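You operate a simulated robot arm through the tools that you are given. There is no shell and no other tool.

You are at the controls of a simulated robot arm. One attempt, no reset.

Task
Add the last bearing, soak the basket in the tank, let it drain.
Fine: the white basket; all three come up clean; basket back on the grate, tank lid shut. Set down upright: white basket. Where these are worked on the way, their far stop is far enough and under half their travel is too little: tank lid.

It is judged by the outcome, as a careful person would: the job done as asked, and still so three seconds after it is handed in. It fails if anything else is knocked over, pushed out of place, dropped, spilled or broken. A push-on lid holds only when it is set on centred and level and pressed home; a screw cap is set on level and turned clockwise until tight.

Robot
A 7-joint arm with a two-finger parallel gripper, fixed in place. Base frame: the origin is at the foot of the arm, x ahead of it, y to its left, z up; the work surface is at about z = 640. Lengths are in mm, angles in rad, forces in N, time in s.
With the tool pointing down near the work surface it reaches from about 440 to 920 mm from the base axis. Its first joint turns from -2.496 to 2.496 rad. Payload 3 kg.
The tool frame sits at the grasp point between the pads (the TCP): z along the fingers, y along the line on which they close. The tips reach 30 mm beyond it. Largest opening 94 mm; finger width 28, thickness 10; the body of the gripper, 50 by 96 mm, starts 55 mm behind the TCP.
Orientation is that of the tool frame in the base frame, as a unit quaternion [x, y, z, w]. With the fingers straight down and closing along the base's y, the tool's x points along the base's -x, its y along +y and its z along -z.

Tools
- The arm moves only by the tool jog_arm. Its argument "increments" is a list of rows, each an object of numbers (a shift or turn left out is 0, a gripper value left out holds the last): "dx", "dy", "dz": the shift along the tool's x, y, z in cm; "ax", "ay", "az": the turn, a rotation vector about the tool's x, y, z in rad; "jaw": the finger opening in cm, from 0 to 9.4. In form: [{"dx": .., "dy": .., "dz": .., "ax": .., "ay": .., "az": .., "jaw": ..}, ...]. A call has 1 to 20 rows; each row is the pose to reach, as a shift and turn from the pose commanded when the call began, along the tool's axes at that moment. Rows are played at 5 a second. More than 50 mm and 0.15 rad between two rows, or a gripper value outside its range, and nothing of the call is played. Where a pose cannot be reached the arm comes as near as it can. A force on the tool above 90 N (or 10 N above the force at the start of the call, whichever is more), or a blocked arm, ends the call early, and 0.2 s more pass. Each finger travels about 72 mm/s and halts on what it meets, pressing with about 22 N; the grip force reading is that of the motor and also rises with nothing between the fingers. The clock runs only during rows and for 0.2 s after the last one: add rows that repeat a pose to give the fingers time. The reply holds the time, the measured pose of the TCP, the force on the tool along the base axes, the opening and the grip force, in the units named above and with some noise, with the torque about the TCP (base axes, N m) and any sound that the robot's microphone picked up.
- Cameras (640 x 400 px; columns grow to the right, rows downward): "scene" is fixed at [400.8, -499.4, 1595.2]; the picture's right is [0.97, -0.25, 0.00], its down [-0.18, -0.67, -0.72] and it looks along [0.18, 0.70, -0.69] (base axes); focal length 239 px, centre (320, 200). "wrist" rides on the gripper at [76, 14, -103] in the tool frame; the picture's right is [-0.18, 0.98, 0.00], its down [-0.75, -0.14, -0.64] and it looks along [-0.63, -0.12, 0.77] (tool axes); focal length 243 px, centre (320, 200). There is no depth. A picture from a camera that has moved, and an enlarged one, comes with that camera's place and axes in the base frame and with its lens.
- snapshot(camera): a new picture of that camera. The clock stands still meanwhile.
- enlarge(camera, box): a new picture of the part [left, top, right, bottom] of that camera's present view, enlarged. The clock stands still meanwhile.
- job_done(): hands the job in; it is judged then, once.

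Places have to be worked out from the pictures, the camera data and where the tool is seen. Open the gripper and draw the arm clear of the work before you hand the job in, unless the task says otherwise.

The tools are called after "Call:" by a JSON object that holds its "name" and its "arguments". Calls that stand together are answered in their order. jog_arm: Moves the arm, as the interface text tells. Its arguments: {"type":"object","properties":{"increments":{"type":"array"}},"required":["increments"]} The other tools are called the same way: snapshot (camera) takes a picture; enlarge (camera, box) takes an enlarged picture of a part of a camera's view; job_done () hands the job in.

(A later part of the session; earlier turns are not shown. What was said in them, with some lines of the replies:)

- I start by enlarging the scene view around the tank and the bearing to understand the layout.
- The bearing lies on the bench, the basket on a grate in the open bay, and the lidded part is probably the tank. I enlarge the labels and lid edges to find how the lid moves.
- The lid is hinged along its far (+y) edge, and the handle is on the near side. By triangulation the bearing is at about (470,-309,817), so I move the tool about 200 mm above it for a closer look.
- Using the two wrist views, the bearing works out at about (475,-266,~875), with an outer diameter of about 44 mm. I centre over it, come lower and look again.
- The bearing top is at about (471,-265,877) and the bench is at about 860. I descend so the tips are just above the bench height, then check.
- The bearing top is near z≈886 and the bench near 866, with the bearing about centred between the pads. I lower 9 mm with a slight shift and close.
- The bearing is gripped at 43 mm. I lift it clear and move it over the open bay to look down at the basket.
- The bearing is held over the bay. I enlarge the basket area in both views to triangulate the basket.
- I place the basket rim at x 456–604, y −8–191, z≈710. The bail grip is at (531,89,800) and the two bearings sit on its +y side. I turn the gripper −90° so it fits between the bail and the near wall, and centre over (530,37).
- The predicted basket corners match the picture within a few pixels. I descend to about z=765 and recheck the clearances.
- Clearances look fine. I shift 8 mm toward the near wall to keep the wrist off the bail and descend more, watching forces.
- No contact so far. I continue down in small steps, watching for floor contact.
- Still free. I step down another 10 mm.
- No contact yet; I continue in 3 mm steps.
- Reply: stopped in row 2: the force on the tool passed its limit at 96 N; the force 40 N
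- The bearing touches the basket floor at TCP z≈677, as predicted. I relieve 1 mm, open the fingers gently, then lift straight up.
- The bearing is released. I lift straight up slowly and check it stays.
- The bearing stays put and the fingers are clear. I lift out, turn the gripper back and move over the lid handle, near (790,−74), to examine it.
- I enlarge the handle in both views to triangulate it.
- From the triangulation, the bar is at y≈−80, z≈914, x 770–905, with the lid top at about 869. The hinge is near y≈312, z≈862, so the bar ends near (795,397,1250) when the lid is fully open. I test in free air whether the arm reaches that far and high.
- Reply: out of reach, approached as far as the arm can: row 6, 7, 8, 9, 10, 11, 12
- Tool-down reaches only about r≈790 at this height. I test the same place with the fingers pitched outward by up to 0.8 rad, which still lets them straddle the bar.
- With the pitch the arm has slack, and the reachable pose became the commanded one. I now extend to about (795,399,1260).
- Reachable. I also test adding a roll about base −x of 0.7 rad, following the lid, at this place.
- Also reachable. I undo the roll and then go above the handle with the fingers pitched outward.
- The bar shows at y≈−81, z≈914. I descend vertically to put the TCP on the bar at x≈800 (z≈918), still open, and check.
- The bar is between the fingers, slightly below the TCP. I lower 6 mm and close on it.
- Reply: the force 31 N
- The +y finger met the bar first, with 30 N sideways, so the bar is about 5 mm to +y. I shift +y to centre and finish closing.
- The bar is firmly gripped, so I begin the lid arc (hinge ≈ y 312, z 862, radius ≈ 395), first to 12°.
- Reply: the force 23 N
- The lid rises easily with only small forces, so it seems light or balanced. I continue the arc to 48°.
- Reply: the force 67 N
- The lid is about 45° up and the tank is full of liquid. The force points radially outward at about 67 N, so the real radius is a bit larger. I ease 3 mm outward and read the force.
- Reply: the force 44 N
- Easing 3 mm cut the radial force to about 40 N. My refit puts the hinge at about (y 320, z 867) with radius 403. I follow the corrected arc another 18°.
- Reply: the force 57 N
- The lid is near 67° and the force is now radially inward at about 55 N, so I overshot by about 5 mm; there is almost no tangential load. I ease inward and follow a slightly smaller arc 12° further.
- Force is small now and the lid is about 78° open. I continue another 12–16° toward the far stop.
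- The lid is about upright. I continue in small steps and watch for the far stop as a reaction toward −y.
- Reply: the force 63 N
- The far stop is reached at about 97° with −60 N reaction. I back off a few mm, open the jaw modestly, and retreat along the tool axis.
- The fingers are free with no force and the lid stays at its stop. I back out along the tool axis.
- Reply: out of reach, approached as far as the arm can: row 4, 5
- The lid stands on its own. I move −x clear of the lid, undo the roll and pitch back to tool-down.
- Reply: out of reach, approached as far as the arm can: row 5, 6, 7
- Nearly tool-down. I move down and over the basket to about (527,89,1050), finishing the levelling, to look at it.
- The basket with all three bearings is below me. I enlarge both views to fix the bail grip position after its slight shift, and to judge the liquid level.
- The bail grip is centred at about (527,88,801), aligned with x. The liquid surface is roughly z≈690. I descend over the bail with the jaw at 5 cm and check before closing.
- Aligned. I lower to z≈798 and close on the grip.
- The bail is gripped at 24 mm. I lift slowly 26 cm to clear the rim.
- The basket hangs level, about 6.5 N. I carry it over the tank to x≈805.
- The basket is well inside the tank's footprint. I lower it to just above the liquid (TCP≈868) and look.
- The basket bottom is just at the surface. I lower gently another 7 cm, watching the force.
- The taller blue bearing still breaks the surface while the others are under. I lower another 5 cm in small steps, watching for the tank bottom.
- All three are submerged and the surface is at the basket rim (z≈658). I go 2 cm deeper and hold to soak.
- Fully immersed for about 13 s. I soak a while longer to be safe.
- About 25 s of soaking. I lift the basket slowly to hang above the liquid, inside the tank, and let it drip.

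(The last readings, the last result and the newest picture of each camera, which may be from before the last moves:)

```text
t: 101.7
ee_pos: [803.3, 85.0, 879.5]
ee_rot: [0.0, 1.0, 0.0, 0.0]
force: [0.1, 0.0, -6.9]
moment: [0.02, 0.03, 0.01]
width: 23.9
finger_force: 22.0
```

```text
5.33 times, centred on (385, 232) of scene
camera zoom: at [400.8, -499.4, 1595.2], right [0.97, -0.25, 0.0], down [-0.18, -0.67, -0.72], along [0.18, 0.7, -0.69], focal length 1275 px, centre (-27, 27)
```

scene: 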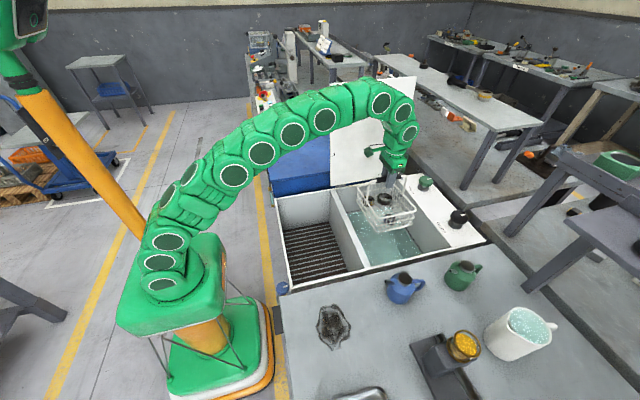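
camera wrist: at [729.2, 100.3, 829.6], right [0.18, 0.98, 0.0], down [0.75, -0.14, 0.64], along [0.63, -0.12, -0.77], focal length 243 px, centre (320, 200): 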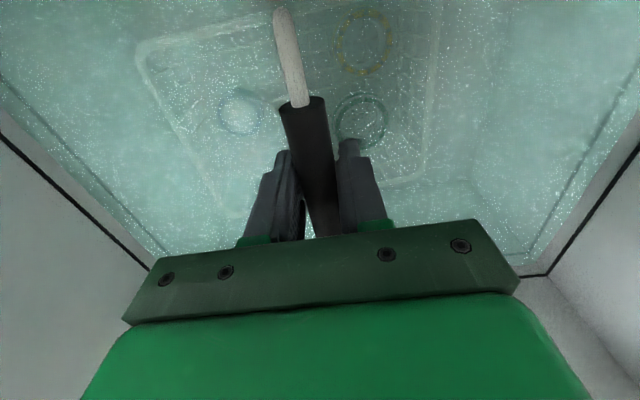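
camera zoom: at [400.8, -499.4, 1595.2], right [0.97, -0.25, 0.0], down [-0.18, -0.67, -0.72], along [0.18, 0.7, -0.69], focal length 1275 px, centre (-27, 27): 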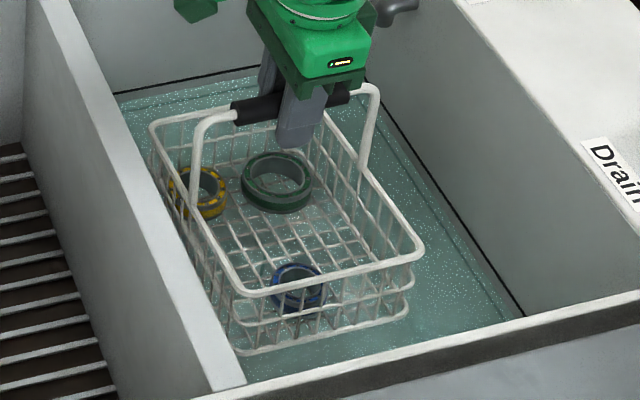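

All three come up bright and clean. I let the basket drip over the tank for several seconds.

Call:
{"name": "jog_arm", "arguments": {"increments": [{"dz": 0}, {"dz": 0}, {"dz": 0}, {"dz": 0}, {"dz": 0}, {"dz": 0}, {"dz": 0}, {"dz": 0}, {"dz": 0}, {"dz": 0}, {"dz": 0}, {"dz": 0}, {"dz": 0}, {"dz": 0}, {"dz": 0}, {"dz": 0}, {"dz": 0}, {"dz": 0}, {"dz": 0}, {"dz": 0}]}}

Call:
{"name": "jog_arm", "arguments": {"increments": [{"dz": 0}, {"dz": 0}, {"dz": 0}, {"dz": 0}, {"dz": 0}, {"dz": 0}, {"dz": 0}, {"dz": 0}, {"dz": 0}, {"dz": 0}, {"dz": 0}, {"dz": 0}, {"dz": 0}, {"dz": 0}, {"dz": 0}, {"dz": 0}, {"dz": 0}, {"dz": 0}, {"dz": 0}, {"dz": 0}]}}

Call:
{"name": "jog_arm", "arguments": {"increments": [{"dz": 0}, {"dz": 0}, {"dz": 0}, {"dz": 0}, {"dz": 0}, {"dz": 0}, {"dz": 0}, {"dz": 0}, {"dz": 0}, {"dz": 0}, {"dz": 0}, {"dz": 0}, {"dz": 0}, {"dz": 0}, {"dz": 0}, {"dz": 0}, {"dz": 0}, {"dz": 0}, {"dz": 0}, {"dz": 0}]}}

Call:
{"name": "enlarge", "arguments": {"camera": "scene", "box": [340, 195, 430, 270]}}

```text
t: 105.9
ee_pos: [803.7, 84.3, 879.7]
ee_rot: [0.001, 1.0, 0.001, 0.001]
force: [-0.7, 0.5, -8.2]
moment: [-0.03, 0.01, -0.01]
width: 24.0
finger_force: 22.5
```

```text
t: 110.1
ee_pos: [804.1, 83.7, 878.5]
ee_rot: [0.0, 1.0, 0.0, 0.0]
force: [0.2, 0.2, -6.9]
moment: [0.02, 0.01, 0.01]
width: 24.0
finger_force: 22.1
```

```text
t: 114.3
ee_pos: [804.1, 84.9, 879.0]
ee_rot: [0.0, 1.0, 0.0, 0.001]
force: [0.9, 0.0, -6.4]
moment: [-0.03, -0.01, 0.01]
width: 23.9
finger_force: 21.5
```

```text
5.33 times, centred on (385, 232) of scene
camera zoom: at [400.8, -499.4, 1595.2], right [0.97, -0.25, 0.0], down [-0.18, -0.67, -0.72], along [0.18, 0.7, -0.69], focal length 1275 px, centre (-27, 27)
```

zoom: 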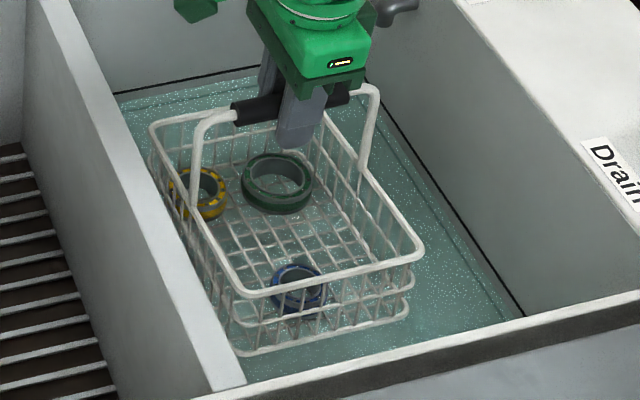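

Drained about 16 s over the tank. I raise it clear of the rim (TCP≈1063) and carry it back to x≈527.

Call:
{"name": "jog_arm", "arguments": {"increments": [{"dz": -1.5}, {"dz": -4}, {"dz": -6.5}, {"dz": -9}, {"dz": -11.5}, {"dz": -14}, {"dz": -16.5}, {"dz": -18.4}, {"dz": -18.4}]}}

Call:
{"name": "jog_arm", "arguments": {"increments": [{"dx": 1}, {"dx": 3}, {"dx": 5.5}, {"dx": 8}, {"dx": 10.5}, {"dx": 13}, {"dx": 15.5}, {"dx": 18}, {"dx": 20.5}, {"dx": 23}, {"dx": 25.5}, {"dx": 27}, {"dx": 27.7}, {"dx": 27.7}]}}

Call:
{"name": "snapshot", "arguments": {"camera": "scene"}}

Call:
{"name": "snapshot", "arguments": {"camera": "wrist"}}

```text
t: 116.3
ee_pos: [806.2, 83.3, 1062.3]
ee_rot: [0.0, 1.0, 0.0, 0.001]
force: [-0.1, -0.4, -7.6]
moment: [-0.03, 0.01, 0.01]
width: 23.9
finger_force: 22.1
```

```text
t: 119.3
ee_pos: [527.5, 86.6, 1063.9]
ee_rot: [0.0, 1.0, 0.0, 0.0]
force: [0.0, 0.1, -7.4]
moment: [0.02, -0.03, 0.0]
width: 23.9
finger_force: 21.9
```

```text
taken
```

scene: 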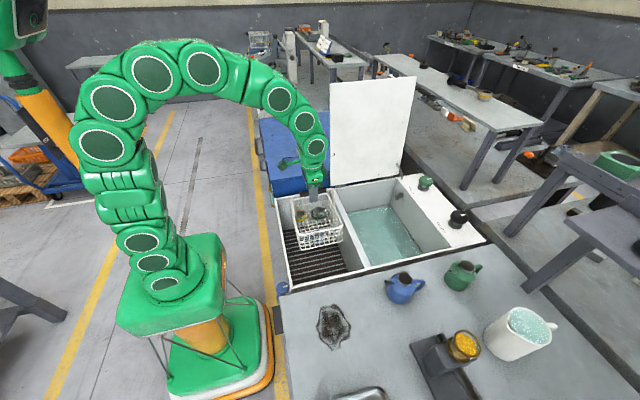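

```text
taken
camera wrist: at [451.4, 100.7, 1164.2], right [0.18, 0.98, 0.0], down [0.75, -0.14, 0.64], along [0.63, -0.12, -0.77], focal length 243 px, centre (320, 200)
```

wrist: 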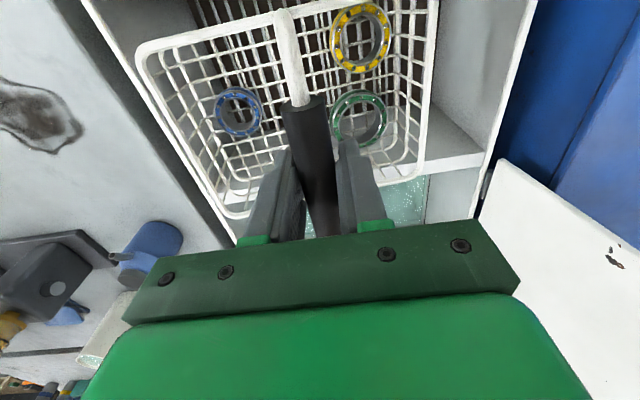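

The basket is above its old spot. I lower it down to just above the grate.

Call:
{"name": "jog_arm", "arguments": {"increments": [{"dz": 1.5}, {"dz": 4}, {"dz": 6.5}, {"dz": 9}, {"dz": 11.5}, {"dz": 14}, {"dz": 16.5}, {"dz": 19}, {"dz": 21.5}, {"dz": 23.5}, {"dz": 25}, {"dz": 25.7}, {"dz": 25.7}]}}

Call:
{"name": "jog_arm", "arguments": {"increments": [{"dz": 0.3}, {"dz": 0.5}, {"dz": 0.5}]}}

Call:
{"name": "enlarge", "arguments": {"camera": "scene", "box": [270, 210, 370, 290]}}

```text
t: 122.1
ee_pos: [527.5, 87.4, 805.1]
ee_rot: [0.0, 1.0, 0.0, 0.0]
force: [0.1, 0.6, -0.1]
moment: [-0.01, -0.02, -0.03]
width: 13.5
finger_force: 0.1
```

```text
t: 122.9
ee_pos: [527.3, 86.3, 800.2]
ee_rot: [-0.001, 1.0, 0.0, 0.002]
force: [-1.1, 3.2, 0.5]
moment: [-0.03, 0.0, -0.03]
width: 12.7
finger_force: 0.0
```

```text
5.00 times, centred on (320, 250) of scene
camera zoom: at [400.8, -499.4, 1595.2], right [0.97, -0.25, 0.0], down [-0.18, -0.67, -0.72], along [0.18, 0.7, -0.69], focal length 1196 px, centre (320, -50)
```

zoom: 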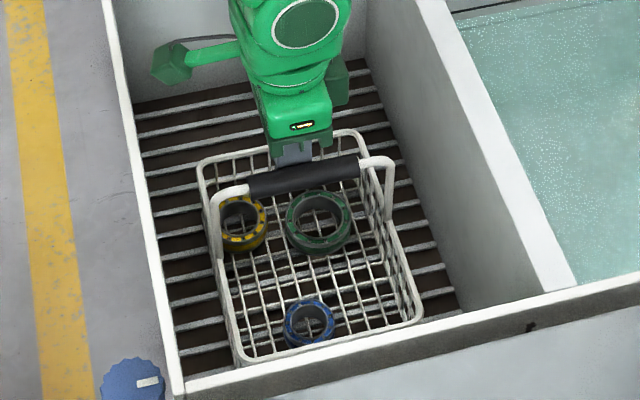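

The jaw reads 13 mm with no grip force, so the bail has come out of the fingers. I look closely before moving.

Call:
{"name": "snapshot", "arguments": {"camera": "wrist"}}

Call:
{"name": "enlarge", "arguments": {"camera": "scene", "box": [290, 225, 360, 285]}}

Call:
{"name": "enlarge", "arguments": {"camera": "wrist", "box": [120, 0, 460, 260]}}

```text
taken
camera wrist: at [452.2, 100.5, 900.9], right [0.18, 0.98, 0.0], down [0.75, -0.14, 0.64], along [0.63, -0.12, -0.77], focal length 243 px, centre (320, 200)
```

wrist: 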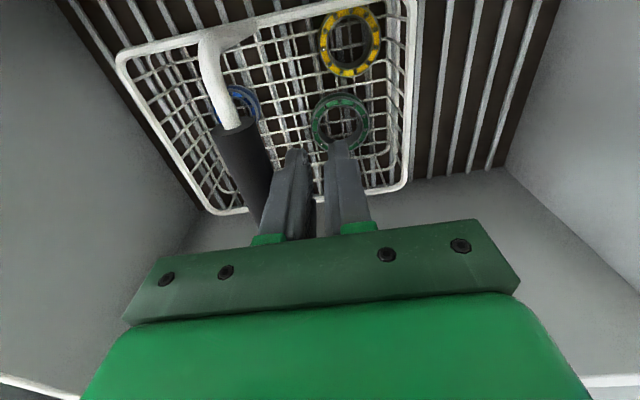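

```text
6.67 times, centred on (325, 255) of scene
camera zoom: at [400.8, -499.4, 1595.2], right [0.97, -0.25, 0.0], down [-0.18, -0.67, -0.72], along [0.18, 0.7, -0.69], focal length 1594 px, centre (287, -167)
```

zoom: 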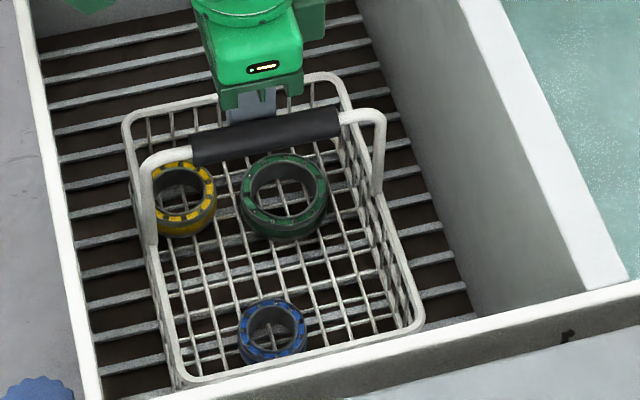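

```text
1.54 times, centred on (290, 130) of wrist
camera zoom: at [452.2, 100.5, 900.9], right [0.18, 0.98, 0.0], down [0.75, -0.14, 0.64], along [0.63, -0.12, -0.77], focal length 373 px, centre (366, 308)
```

zoom: 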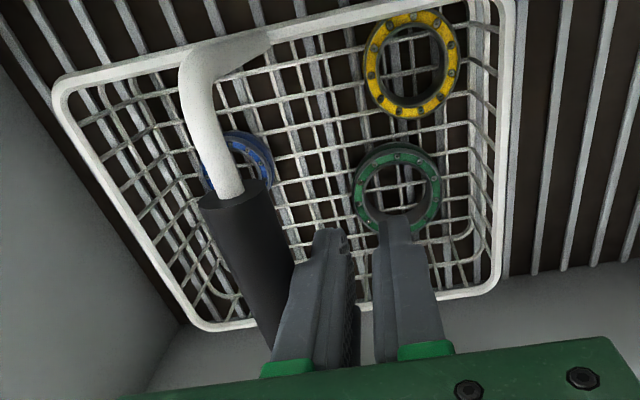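

By triangulation the basket is upright with its rim at about z 712, standing on the grate. It has shifted about 35 mm toward −y, and its bail is now beside the fingers at y≈55. I lift the empty gripper straight up and verify.

Call:
{"name": "jog_arm", "arguments": {"increments": [{"dz": -1}, {"dz": -3}, {"dz": -6}, {"dz": -10}, {"dz": -14}, {"dz": -18}, {"dz": -22}, {"dz": -25}, {"dz": -25}]}}

Call:
{"name": "snapshot", "arguments": {"camera": "wrist"}}

Call:
{"name": "enlarge", "arguments": {"camera": "scene", "box": [280, 220, 370, 300]}}

Call:
{"name": "enlarge", "arguments": {"camera": "wrist", "box": [180, 0, 440, 160]}}

```text
t: 124.9
ee_pos: [527.4, 88.9, 1048.4]
ee_rot: [0.001, 1.0, -0.001, 0.0]
force: [0.5, 0.3, -0.2]
moment: [0.0, 0.01, -0.01]
width: 13.9
finger_force: 0.1
```

```text
taken
camera wrist: at [450.8, 102.4, 1149.7], right [0.18, 0.98, 0.0], down [0.75, -0.14, 0.64], along [0.63, -0.12, -0.77], focal length 243 px, centre (320, 200)
```

wrist: 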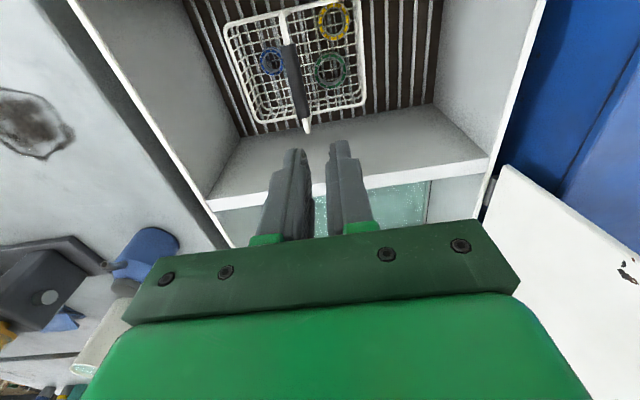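

```text
5.00 times, centred on (325, 260) of scene
camera zoom: at [400.8, -499.4, 1595.2], right [0.97, -0.25, 0.0], down [-0.18, -0.67, -0.72], along [0.18, 0.7, -0.69], focal length 1196 px, centre (295, -100)
```

zoom: 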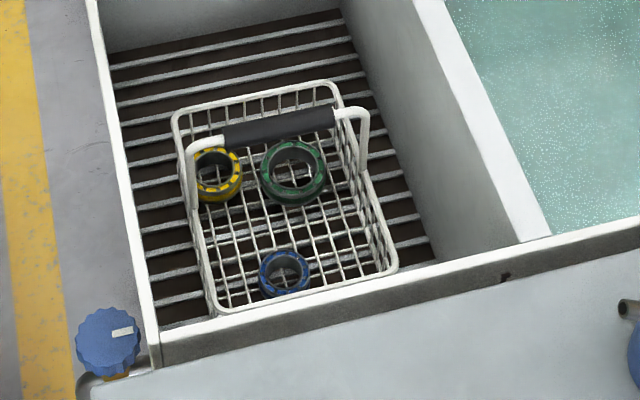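

```text
2.46 times, centred on (310, 80) of wrist
camera zoom: at [450.8, 102.4, 1149.7], right [0.18, 0.98, 0.0], down [0.75, -0.14, 0.64], along [0.63, -0.12, -0.77], focal length 597 px, centre (345, 495)
```

zoom: 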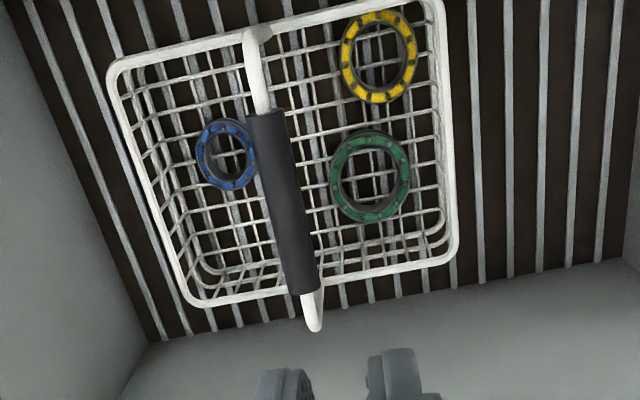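

The basket is level and upright on the grate with all three clean bearings. Now for the lid: I retrace my way behind it, first rising and pitching to (527,440,1300).

Call:
{"name": "jog_arm", "arguments": {"increments": [{"dy": 3.5, "dz": -2.5, "ay": -0.08, "jaw": 3.6}, {"dy": 7, "dz": -5, "ay": -0.16}, {"dy": 10.5, "dz": -7.5, "ay": -0.24}, {"dy": 14, "dz": -10, "ay": -0.32}, {"dy": 17.5, "dz": -12.5, "ay": -0.4}, {"dy": 21, "dz": -15, "ay": -0.48}, {"dy": 24.5, "dz": -17.5, "ay": -0.56}, {"dy": 28, "dz": -20, "ay": -0.64}, {"dy": 31.5, "dz": -22.5, "ay": -0.72}, {"dy": 35, "dz": -25, "ay": -0.8}, {"dy": 35, "dz": -25, "ay": -0.8}]}}

Call:
{"name": "snapshot", "arguments": {"camera": "scene"}}

```text
t: 127.3
ee_pos: [521.6, 434.4, 1301.5]
ee_rot: [0.001, 0.921, 0.0, 0.39]
force: [0.2, 0.4, -0.4]
moment: [-0.01, 0.01, 0.0]
width: 36.0
finger_force: 0.0
```

```text
taken
```

scene: 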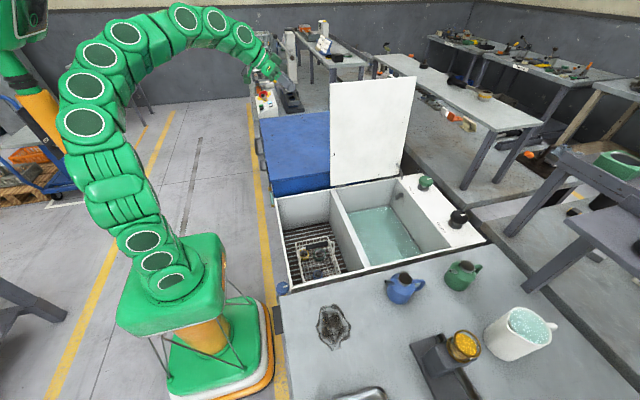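

Now I apply the roll and shift slightly +y, then move +x behind the lid to the pre-grasp point.

Call:
{"name": "jog_arm", "arguments": {"increments": [{"dx": -0.1, "dy": 1.0, "dz": -0.1, "ax": 0.086, "az": -0.0892}, {"dx": -0.2, "dy": 2.0, "dz": -0.2, "ax": 0.172, "az": -0.178}, {"dx": -0.29, "dy": 2.8, "dz": -0.28, "ax": 0.258, "az": -0.267}, {"dx": -0.29, "dy": 2.8, "dz": -0.28, "ax": 0.345, "az": -0.357}, {"dx": -0.29, "dy": 2.8, "dz": -0.28, "ax": 0.431, "az": -0.446}, {"dx": -0.29, "dy": 2.8, "dz": -0.28, "ax": 0.517, "az": -0.535}, {"dx": -0.29, "dy": 2.8, "dz": -0.28, "ax": 0.517, "az": -0.535}]}}

Call:
{"name": "jog_arm", "arguments": {"increments": [{"dx": -2.9, "dz": 3.0}, {"dx": -5.8, "dz": 6.0}, {"dx": -8.7, "dz": 9.0}, {"dx": -11.6, "dz": 12}, {"dx": -14.2, "dz": 14.7}, {"dx": -14.2, "dz": 14.7}]}}

Call:
{"name": "snapshot", "arguments": {"camera": "wrist"}}

```text
t: 128.9
ee_pos: [526.2, 463.0, 1305.5]
ee_rot: [-0.141, 0.858, -0.335, 0.363]
force: [-0.1, -0.2, -0.1]
moment: [-0.01, 0.0, 0.04]
width: 35.8
finger_force: 0.0
```

```text
t: 130.3
ee_pos: [731.9, 458.5, 1303.0]
ee_rot: [-0.142, 0.858, -0.334, 0.363]
force: [0.5, 0.6, 0.3]
moment: [0.02, -0.02, -0.02]
width: 36.3
finger_force: 0.0
out of reach, approached as far as the arm can: row 5, 6
```

```text
taken
camera wrist: at [605.9, 480.6, 1304.5], right [0.13, 0.81, -0.57], down [0.06, 0.57, 0.82], along [0.99, -0.14, 0.02], focal length 243 px, centre (320, 200)
```

wrist: 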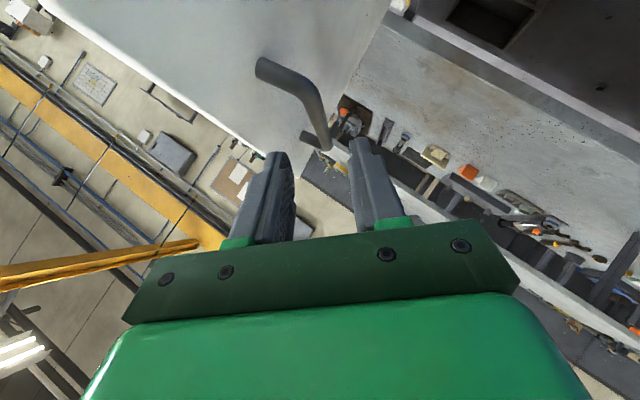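

At the pre-grasp point, with the bar visible ahead between the fingers. I advance 95 mm along the tool axis to the earlier grasp pose.

Call:
{"name": "jog_arm", "arguments": {"increments": [{"dz": 3, "dy": 0.05}, {"dz": 6, "dy": 0.1}, {"dx": -0.1, "dy": 0.1, "dz": 8.5}, {"dx": -0.11, "dy": 0.1, "dz": 9.5}, {"dx": -0.11, "dy": 0.1, "dz": 9.5}]}}

Call:
{"name": "snapshot", "arguments": {"camera": "wrist"}}

```text
t: 131.5
ee_pos: [800.1, 416.5, 1253.6]
ee_rot: [-0.141, 0.858, -0.335, 0.363]
force: [-0.2, -0.4, 0.0]
moment: [0.03, -0.01, -0.02]
width: 36.1
finger_force: 0.1
```

```text
taken
camera wrist: at [673.6, 438.5, 1255.1], right [0.13, 0.81, -0.57], down [0.06, 0.56, 0.82], along [0.99, -0.14, 0.02], focal length 243 px, centre (320, 200)
```

wrist: 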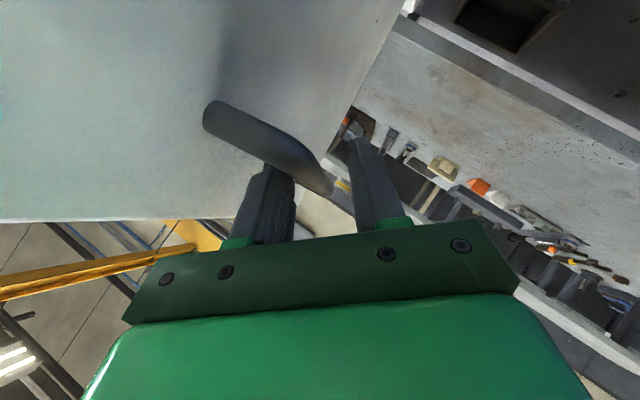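

The picture matches the earlier release pose, so I close on the bar.

Call:
{"name": "jog_arm", "arguments": {"increments": [{"jaw": 2.2}, {"jaw": 1.0}, {"jaw": 0.6}, {"jaw": 0.6}, {"jaw": 0.6}]}}

```text
t: 132.7
ee_pos: [801.0, 414.7, 1255.2]
ee_rot: [-0.142, 0.858, -0.334, 0.363]
force: [7.3, -19.6, 30.1]
moment: [-0.42, 0.41, -0.02]
width: 25.7
finger_force: 16.8
```

One finger met the bar first. I shift about 3 mm along −tool-y to centre.

Call:
{"name": "jog_arm", "arguments": {"increments": [{"dy": -0.15}, {"dy": -0.3}, {"dy": -0.35}, {"dy": -0.35}]}}

```text
t: 133.7
ee_pos: [799.8, 414.4, 1256.2]
ee_rot: [-0.142, 0.858, -0.334, 0.363]
force: [-5.6, -21.5, 17.2]
moment: [-0.25, 0.14, -0.02]
width: 22.0
finger_force: 14.1
```

Still slightly off; another 2–3 mm.

Call:
{"name": "jog_arm", "arguments": {"increments": [{"dy": -0.15}, {"dy": -0.25}, {"dy": -0.25}, {"dy": -0.25}]}}

```text
t: 134.7
ee_pos: [800.1, 413.8, 1257.0]
ee_rot: [-0.142, 0.858, -0.334, 0.363]
force: [-1.8, -16.8, 7.8]
moment: [-0.2, -0.12, 0.29]
width: 18.7
finger_force: 45.0
```

The bar is gripped at 18.7 mm. I reverse the arc, closing from about 97° to 78° first.

Call:
{"name": "jog_arm", "arguments": {"increments": [{"dx": 0.4, "dy": -1.0, "dz": 0.4}, {"dx": 0.93, "dy": -2.01, "dz": 0.9}, {"dx": 2.07, "dy": -4.31, "dz": 2.0}, {"dx": 3.31, "dy": -6.49, "dz": 3.2, "ax": -0.0139, "az": 0.0144}, {"dx": 4.68, "dy": -8.55, "dz": 4.52, "ax": -0.0278, "az": 0.0288}, {"dx": 6.14, "dy": -10.46, "dz": 5.94, "ax": -0.0417, "az": 0.0431}, {"dx": 6.14, "dy": -10.46, "dz": 5.94, "ax": -0.0417, "az": 0.0431}]}}

Call:
{"name": "snapshot", "arguments": {"camera": "scene"}}

```text
t: 136.3
ee_pos: [799.2, 278.8, 1267.6]
ee_rot: [-0.13, 0.867, -0.309, 0.368]
force: [-22.2, -3.4, 34.9]
moment: [-0.37, 1.02, -0.77]
width: 18.5
finger_force: 44.8
```

```text
taken
```

scene: 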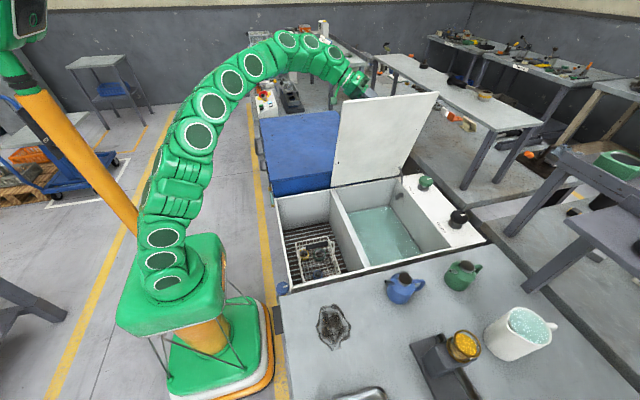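

Radial force is about 35 N outward, so I use r=404 from here and continue closing to about 54°.

Call:
{"name": "jog_arm", "arguments": {"increments": [{"dx": 1.28, "dy": -2.2, "dz": 1.24, "ax": -0.0243, "az": 0.0252}, {"dx": 2.86, "dy": -3.97, "dz": 2.77, "ax": -0.0487, "az": 0.0503}, {"dx": 4.53, "dy": -5.58, "dz": 4.38, "ax": -0.073, "az": 0.0755}, {"dx": 6.27, "dy": -7.02, "dz": 6.06, "ax": -0.0973, "az": 0.1007}, {"dx": 8.08, "dy": -8.3, "dz": 7.81, "ax": -0.1216, "az": 0.1258}, {"dx": 9.94, "dy": -9.39, "dz": 9.61, "ax": -0.146, "az": 0.151}, {"dx": 9.94, "dy": -9.39, "dz": 9.61, "ax": -0.146, "az": 0.151}]}}

Call:
{"name": "snapshot", "arguments": {"camera": "scene"}}

```text
t: 137.9
ee_pos: [799.1, 119.9, 1217.2]
ee_rot: [-0.091, 0.895, -0.216, 0.379]
force: [-26.4, -2.9, 5.1]
moment: [-0.09, 0.52, -0.24]
width: 18.3
finger_force: 45.1
```

```text
taken
```

scene: 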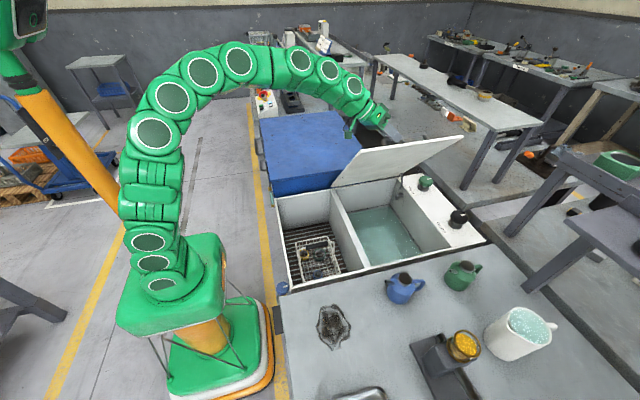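

Forces are tiny and the lid is about 54°. I continue closing to about 18°.

Call:
{"name": "jog_arm", "arguments": {"increments": [{"dx": 1.74, "dy": -1.44, "dz": 1.69, "ax": -0.0252, "az": 0.026}, {"dx": 3.55, "dy": -2.72, "dz": 3.43, "ax": -0.0503, "az": 0.0521}, {"dx": 5.42, "dy": -3.81, "dz": 5.24, "ax": -0.0755, "az": 0.0781}, {"dx": 7.33, "dy": -4.72, "dz": 7.09, "ax": -0.1006, "az": 0.1041}, {"dx": 9.3, "dy": -5.45, "dz": 8.99, "ax": -0.1258, "az": 0.1301}, {"dx": 11.29, "dy": -5.97, "dz": 10.91, "ax": -0.151, "az": 0.1562}, {"dx": 13.3, "dy": -6.31, "dz": 12.86, "ax": -0.1761, "az": 0.1822}, {"dx": 15.32, "dy": -6.46, "dz": 14.81, "ax": -0.2013, "az": 0.2082}, {"dx": 17.36, "dy": -6.4, "dz": 16.78, "ax": -0.2266, "az": 0.2344}, {"dx": 17.36, "dy": -6.4, "dz": 16.78, "ax": -0.2266, "az": 0.2344}]}}

Call:
{"name": "snapshot", "arguments": {"camera": "scene"}}

```text
t: 140.1
ee_pos: [800.5, -50.7, 1030.7]
ee_rot: [-0.027, 0.918, -0.068, 0.389]
force: [30.6, -65.3, 26.2]
moment: [-0.79, -0.23, 0.64]
width: 17.7
finger_force: 45.8
```

```text
taken
```

scene: 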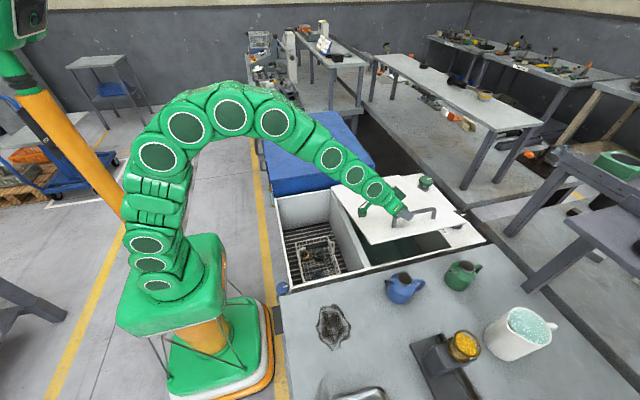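

There is about 70 N radially outward now. I ease out 7 mm before the final part.

Call:
{"name": "jog_arm", "arguments": {"increments": [{"dx": -0.07, "dy": -0.34, "dz": -0.06}, {"dx": -0.13, "dy": -0.67, "dz": -0.13}, {"dx": -0.13, "dy": -0.67, "dz": -0.13}]}}

```text
t: 140.9
ee_pos: [799.2, -52.4, 1030.8]
ee_rot: [-0.03, 0.92, -0.067, 0.385]
force: [-24.7, 11.8, -7.5]
moment: [0.21, 0.89, -0.38]
width: 14.6
finger_force: 45.0
```

The jaw width dropped to 14.6 mm, so the bar shifted in the grip. I check the view.

Call:
{"name": "enlarge", "arguments": {"camera": "wrist", "box": [200, 40, 440, 240]}}

Call:
{"name": "enlarge", "arguments": {"camera": "scene", "box": [330, 170, 490, 280]}}

```text
2.00 times, centred on (320, 140) of wrist
camera zoom: at [673.2, -35.2, 1045.0], right [0.13, 0.99, -0.02], down [0.07, 0.01, 1.0], along [0.99, -0.13, -0.07], focal length 485 px, centre (320, 320)
```

zoom: 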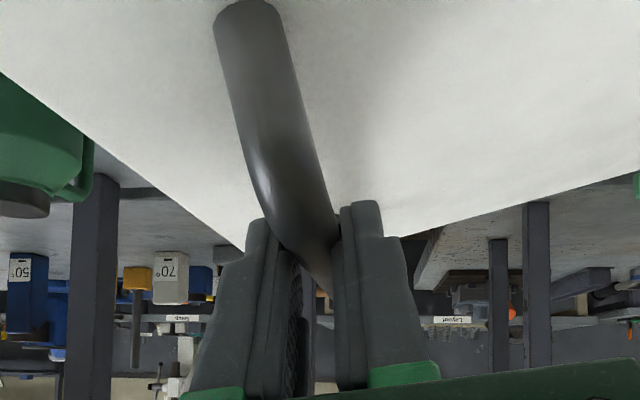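

```text
3.64 times, centred on (410, 225) of scene
camera zoom: at [400.8, -499.4, 1595.2], right [0.97, -0.25, 0.0], down [-0.18, -0.67, -0.72], along [0.18, 0.7, -0.69], focal length 870 px, centre (-7, 109)
```

zoom: 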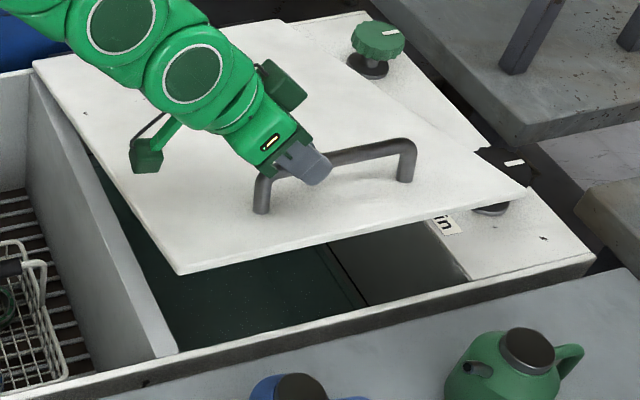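

The bar is still between the pads, near the tips. Pushing down will seat it deeper, so I follow the arc down to about 6° and check.

Call:
{"name": "jog_arm", "arguments": {"increments": [{"dx": 1.0, "dy": -0.24, "dz": 0.98, "ax": -0.0122, "az": 0.0126}, {"dx": 2.03, "dy": -0.47, "dz": 1.96, "ax": -0.0243, "az": 0.0252}, {"dx": 3.05, "dy": -0.63, "dz": 2.95, "ax": -0.0365, "az": 0.0378}, {"dx": 4.07, "dy": -0.79, "dz": 3.93, "ax": -0.0487, "az": 0.0503}, {"dx": 5.09, "dy": -0.83, "dz": 4.92, "ax": -0.061, "az": 0.063}, {"dx": 6.11, "dy": -0.87, "dz": 5.91, "ax": -0.073, "az": 0.0755}, {"dx": 6.11, "dy": -0.87, "dz": 5.91, "ax": -0.073, "az": 0.0755}]}}

Call:
{"name": "enlarge", "arguments": {"camera": "wrist", "box": [200, 40, 440, 240]}}

Call:
{"name": "enlarge", "arguments": {"camera": "scene", "box": [330, 170, 490, 280]}}

```text
t: 142.5
ee_pos: [801.0, -76.6, 950.9]
ee_rot: [-0.008, 0.92, -0.021, 0.392]
force: [8.3, 23.1, -4.8]
moment: [0.42, -0.36, 0.31]
width: 14.8
finger_force: 45.2
```

```text
2.00 times, centred on (320, 140) of wrist
camera zoom: at [674.2, -61.2, 965.9], right [0.13, 0.99, 0.09], down [0.06, -0.1, 0.99], along [0.99, -0.12, -0.07], focal length 485 px, centre (320, 320)
```

zoom: 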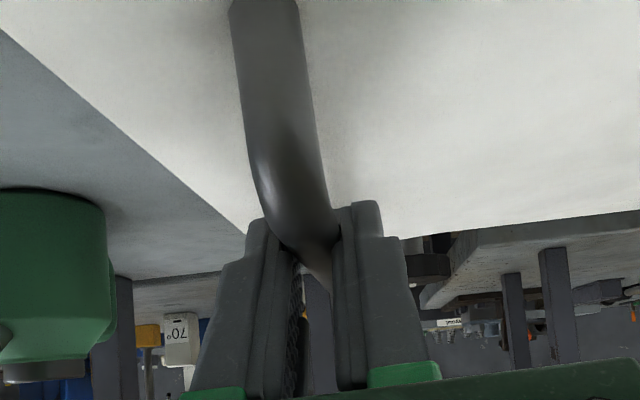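

```text
3.64 times, centred on (410, 225) of scene
camera zoom: at [400.8, -499.4, 1595.2], right [0.97, -0.25, 0.0], down [-0.18, -0.67, -0.72], along [0.18, 0.7, -0.69], focal length 870 px, centre (-7, 109)
```

zoom: 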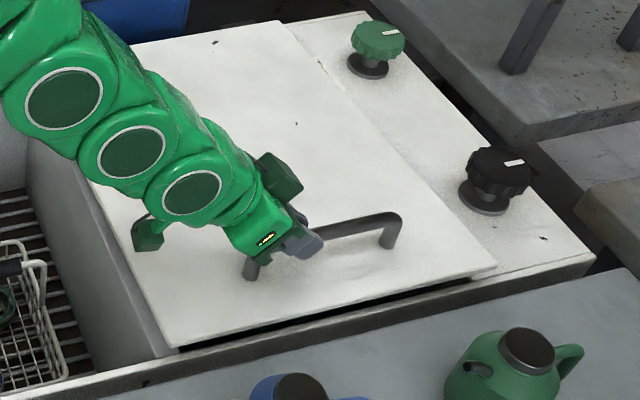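

The lid is almost down, with a gap of a few degrees. I lower the last ~27 mm gently, watching for the seat.

Call:
{"name": "jog_arm", "arguments": {"increments": [{"dx": 0.36, "dy": 0.1, "dz": 0.35}, {"dx": 0.72, "dy": 0.14, "dz": 0.69, "ax": -0.01, "az": 0.0102}, {"dx": 1.08, "dy": 0.14, "dz": 1.04, "ax": -0.0149, "az": 0.0154}, {"dx": 1.44, "dy": 0.135, "dz": 1.39, "ax": -0.02, "az": 0.0205}, {"dx": 1.44, "dy": 0.135, "dz": 1.39, "ax": -0.02, "az": 0.0205}]}}

Call:
{"name": "enlarge", "arguments": {"camera": "scene", "box": [330, 170, 490, 280]}}

```text
t: 143.7
ee_pos: [800.8, -80.4, 931.5]
ee_rot: [-0.001, 0.92, -0.007, 0.392]
force: [29.4, -58.4, 5.1]
moment: [-1.04, -0.96, -0.03]
width: 15.1
finger_force: 44.8
```

```text
3.64 times, centred on (410, 225) of scene
camera zoom: at [400.8, -499.4, 1595.2], right [0.97, -0.25, 0.0], down [-0.18, -0.67, -0.72], along [0.18, 0.7, -0.69], focal length 870 px, centre (-7, 109)
```

zoom: 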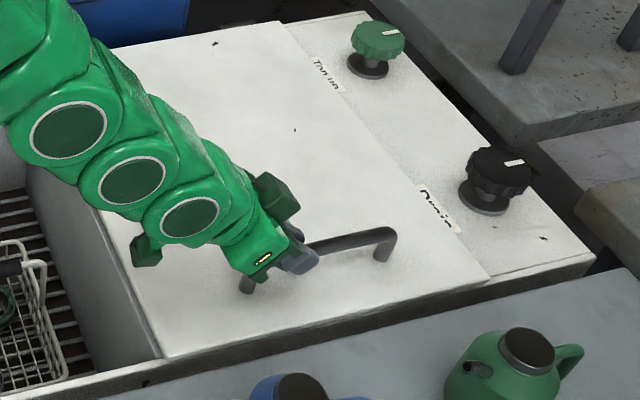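

Nearly shut; there's a −58 N side force, so I ease −y by 5 mm and go down further in small steps.

Call:
{"name": "jog_arm", "arguments": {"increments": [{"dy": -0.3, "dx": 0.1, "dz": 0.1}, {"dy": -0.5, "dx": 0.25, "dz": 0.24}, {"dy": -0.5, "dx": 0.43, "dz": 0.42}, {"dy": -0.5, "dx": 0.43, "dz": 0.42}]}}

Call:
{"name": "enlarge", "arguments": {"camera": "scene", "box": [330, 170, 490, 280]}}

```text
t: 144.7
ee_pos: [800.1, -79.2, 927.4]
ee_rot: [-0.003, 0.92, -0.006, 0.392]
force: [-6.4, -41.9, 55.7]
moment: [-0.77, 0.83, -0.32]
width: 14.8
finger_force: 45.3
```

```text
3.64 times, centred on (410, 225) of scene
camera zoom: at [400.8, -499.4, 1595.2], right [0.97, -0.25, 0.0], down [-0.18, -0.67, -0.72], along [0.18, 0.7, -0.69], focal length 870 px, centre (-7, 109)
```

zoom: 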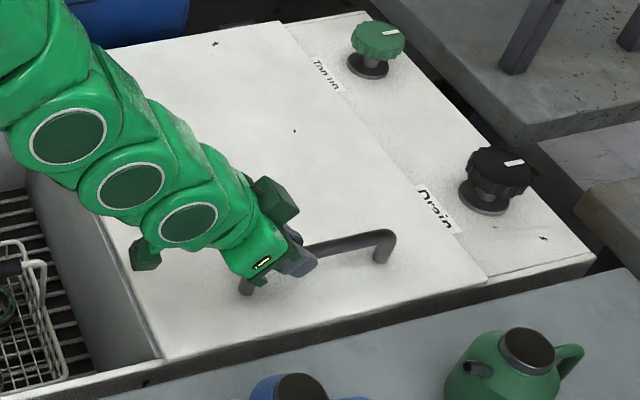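

The seat reaction is +56 N and the lid corner is back at its original image position, so the lid is shut. I relax, open, and lift away.

Call:
{"name": "jog_arm", "arguments": {"increments": [{"dx": -0.3, "dz": -0.3}, {"dx": -0.3, "dz": -0.3, "jaw": 3}, {"dx": -0.3, "dz": -0.3, "jaw": 5}, {"dx": -0.3, "dz": -0.3, "jaw": 5}, {"dx": -0.3, "dz": -0.3, "jaw": 5}]}}

Call:
{"name": "snapshot", "arguments": {"camera": "wrist"}}

```text
t: 145.9
ee_pos: [799.5, -79.2, 929.0]
ee_rot: [-0.002, 0.921, -0.007, 0.39]
force: [-0.1, -0.6, 0.2]
moment: [0.01, 0.02, 0.01]
width: 50.1
finger_force: 0.1
```

```text
taken
camera wrist: at [672.8, -65.3, 945.1], right [0.13, 0.98, 0.12], down [0.06, -0.13, 0.99], along [0.99, -0.12, -0.08], focal length 243 px, centre (320, 200)
```

wrist: 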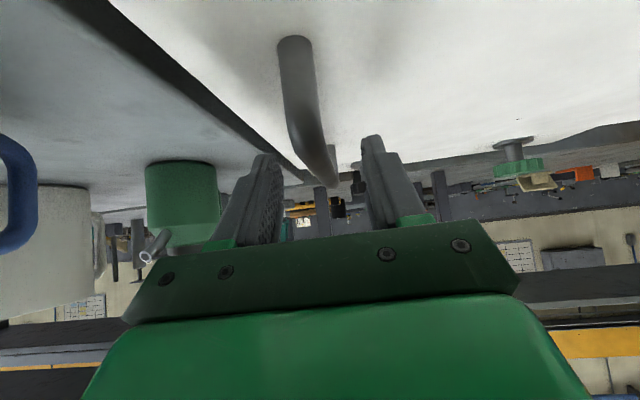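

Free of the bar. I rise vertically and draw back.

Call:
{"name": "jog_arm", "arguments": {"increments": [{"dx": -1.44, "dz": -1.39}, {"dx": -4.3, "dz": -4.2}, {"dx": -7.2, "dz": -7.0}, {"dx": -9, "dz": -10.5}, {"dx": -8.5, "dz": -14.5}, {"dx": -8, "dz": -18}, {"dx": -7.4, "dz": -21.1}, {"dx": -7.4, "dz": -21.1}]}}

Call:
{"name": "snapshot", "arguments": {"camera": "scene"}}

Call:
{"name": "enlarge", "arguments": {"camera": "scene", "box": [330, 170, 490, 280]}}

Call:
{"name": "enlarge", "arguments": {"camera": "scene", "box": [270, 220, 370, 300]}}

```text
t: 147.7
ee_pos: [697.9, -77.0, 1126.4]
ee_rot: [-0.003, 0.921, -0.006, 0.39]
force: [-0.2, 0.1, -0.2]
moment: [0.0, 0.0, -0.01]
width: 50.1
finger_force: 0.1
```

```text
taken
```

scene: 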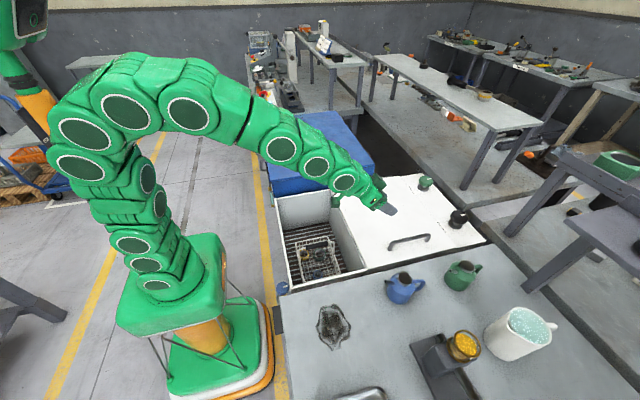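

```text
3.64 times, centred on (410, 225) of scene
camera zoom: at [400.8, -499.4, 1595.2], right [0.97, -0.25, 0.0], down [-0.18, -0.67, -0.72], along [0.18, 0.7, -0.69], focal length 870 px, centre (-7, 109)
```

zoom: 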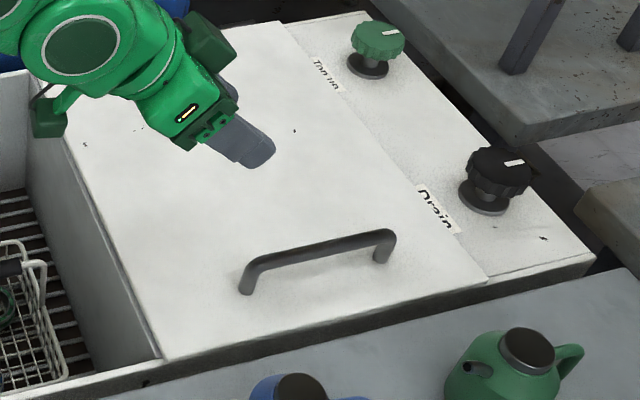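

```text
5.00 times, centred on (320, 260) of scene
camera zoom: at [400.8, -499.4, 1595.2], right [0.97, -0.25, 0.0], down [-0.18, -0.67, -0.72], along [0.18, 0.7, -0.69], focal length 1196 px, centre (320, -100)
```

zoom: 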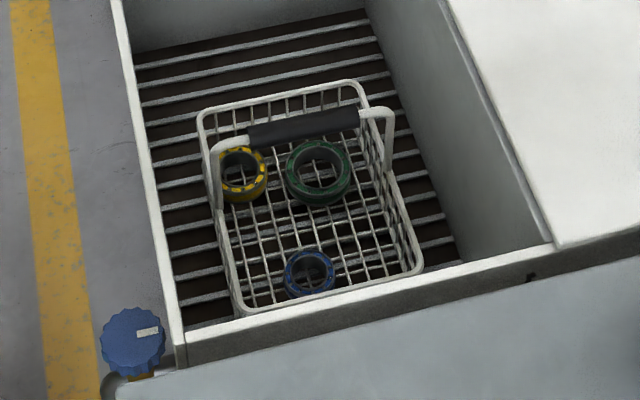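

The lid is shut, exactly as at the start, and the basket stands upright on the grate with three clean bearings. I draw the arm a bit further back and take a last look.

Call:
{"name": "jog_arm", "arguments": {"increments": [{"dx": 1, "dz": -4}, {"dx": 2, "dz": -8}, {"dx": 3, "dz": -12}, {"dx": 4, "dz": -16}, {"dx": 4, "dz": -16}, {"dx": 4, "dz": -16}]}}

Call:
{"name": "snapshot", "arguments": {"camera": "scene"}}

```text
t: 149.1
ee_pos: [557.1, -75.3, 1210.0]
ee_rot: [-0.003, 0.921, -0.006, 0.39]
force: [0.8, 0.7, 0.0]
moment: [0.0, 0.01, 0.0]
width: 50.2
finger_force: 0.0
```

```text
taken
```

scene: 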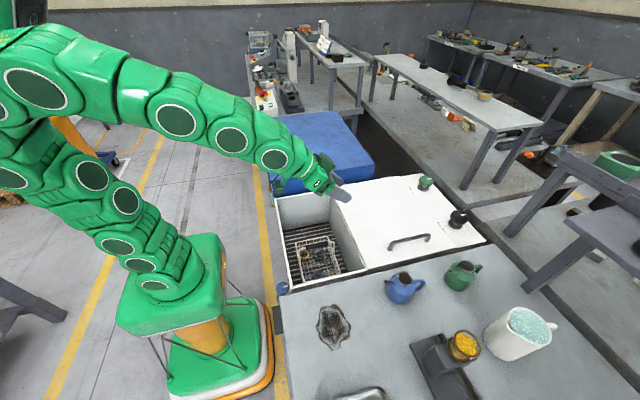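

Everything is in its final state: lid shut, basket on the grate, gripper open and the arm clear. I hand the job in.

Call:
{"name": "job_done", "arguments": {}}

```text
The job is handed in.
```

The job is handed in. The white basket is upright on the grate with all three bearings clean, and the tank lid is shut. The gripper is open and the arm is clear.

- **Basket slip:** While I lowered the basket onto the grate, the handle came out of the fingers near the bottom. The basket ended level, about 35 mm nearer the bench than where it started. I don't know how far it fell; it was within a few millimetres of the grate when I noticed. If that counts as dropped, it could fail the job.
- **Soak and drain:** All three bearings were fully under for about 25 s. The basket then hung over the tank for about 16 s to drain before I carried it back.
- **Lid:** I opened it to its far stop. In the pictures it is back where it started, and it pushed back when pressed down.

Nothing else looked disturbed in the last picture.
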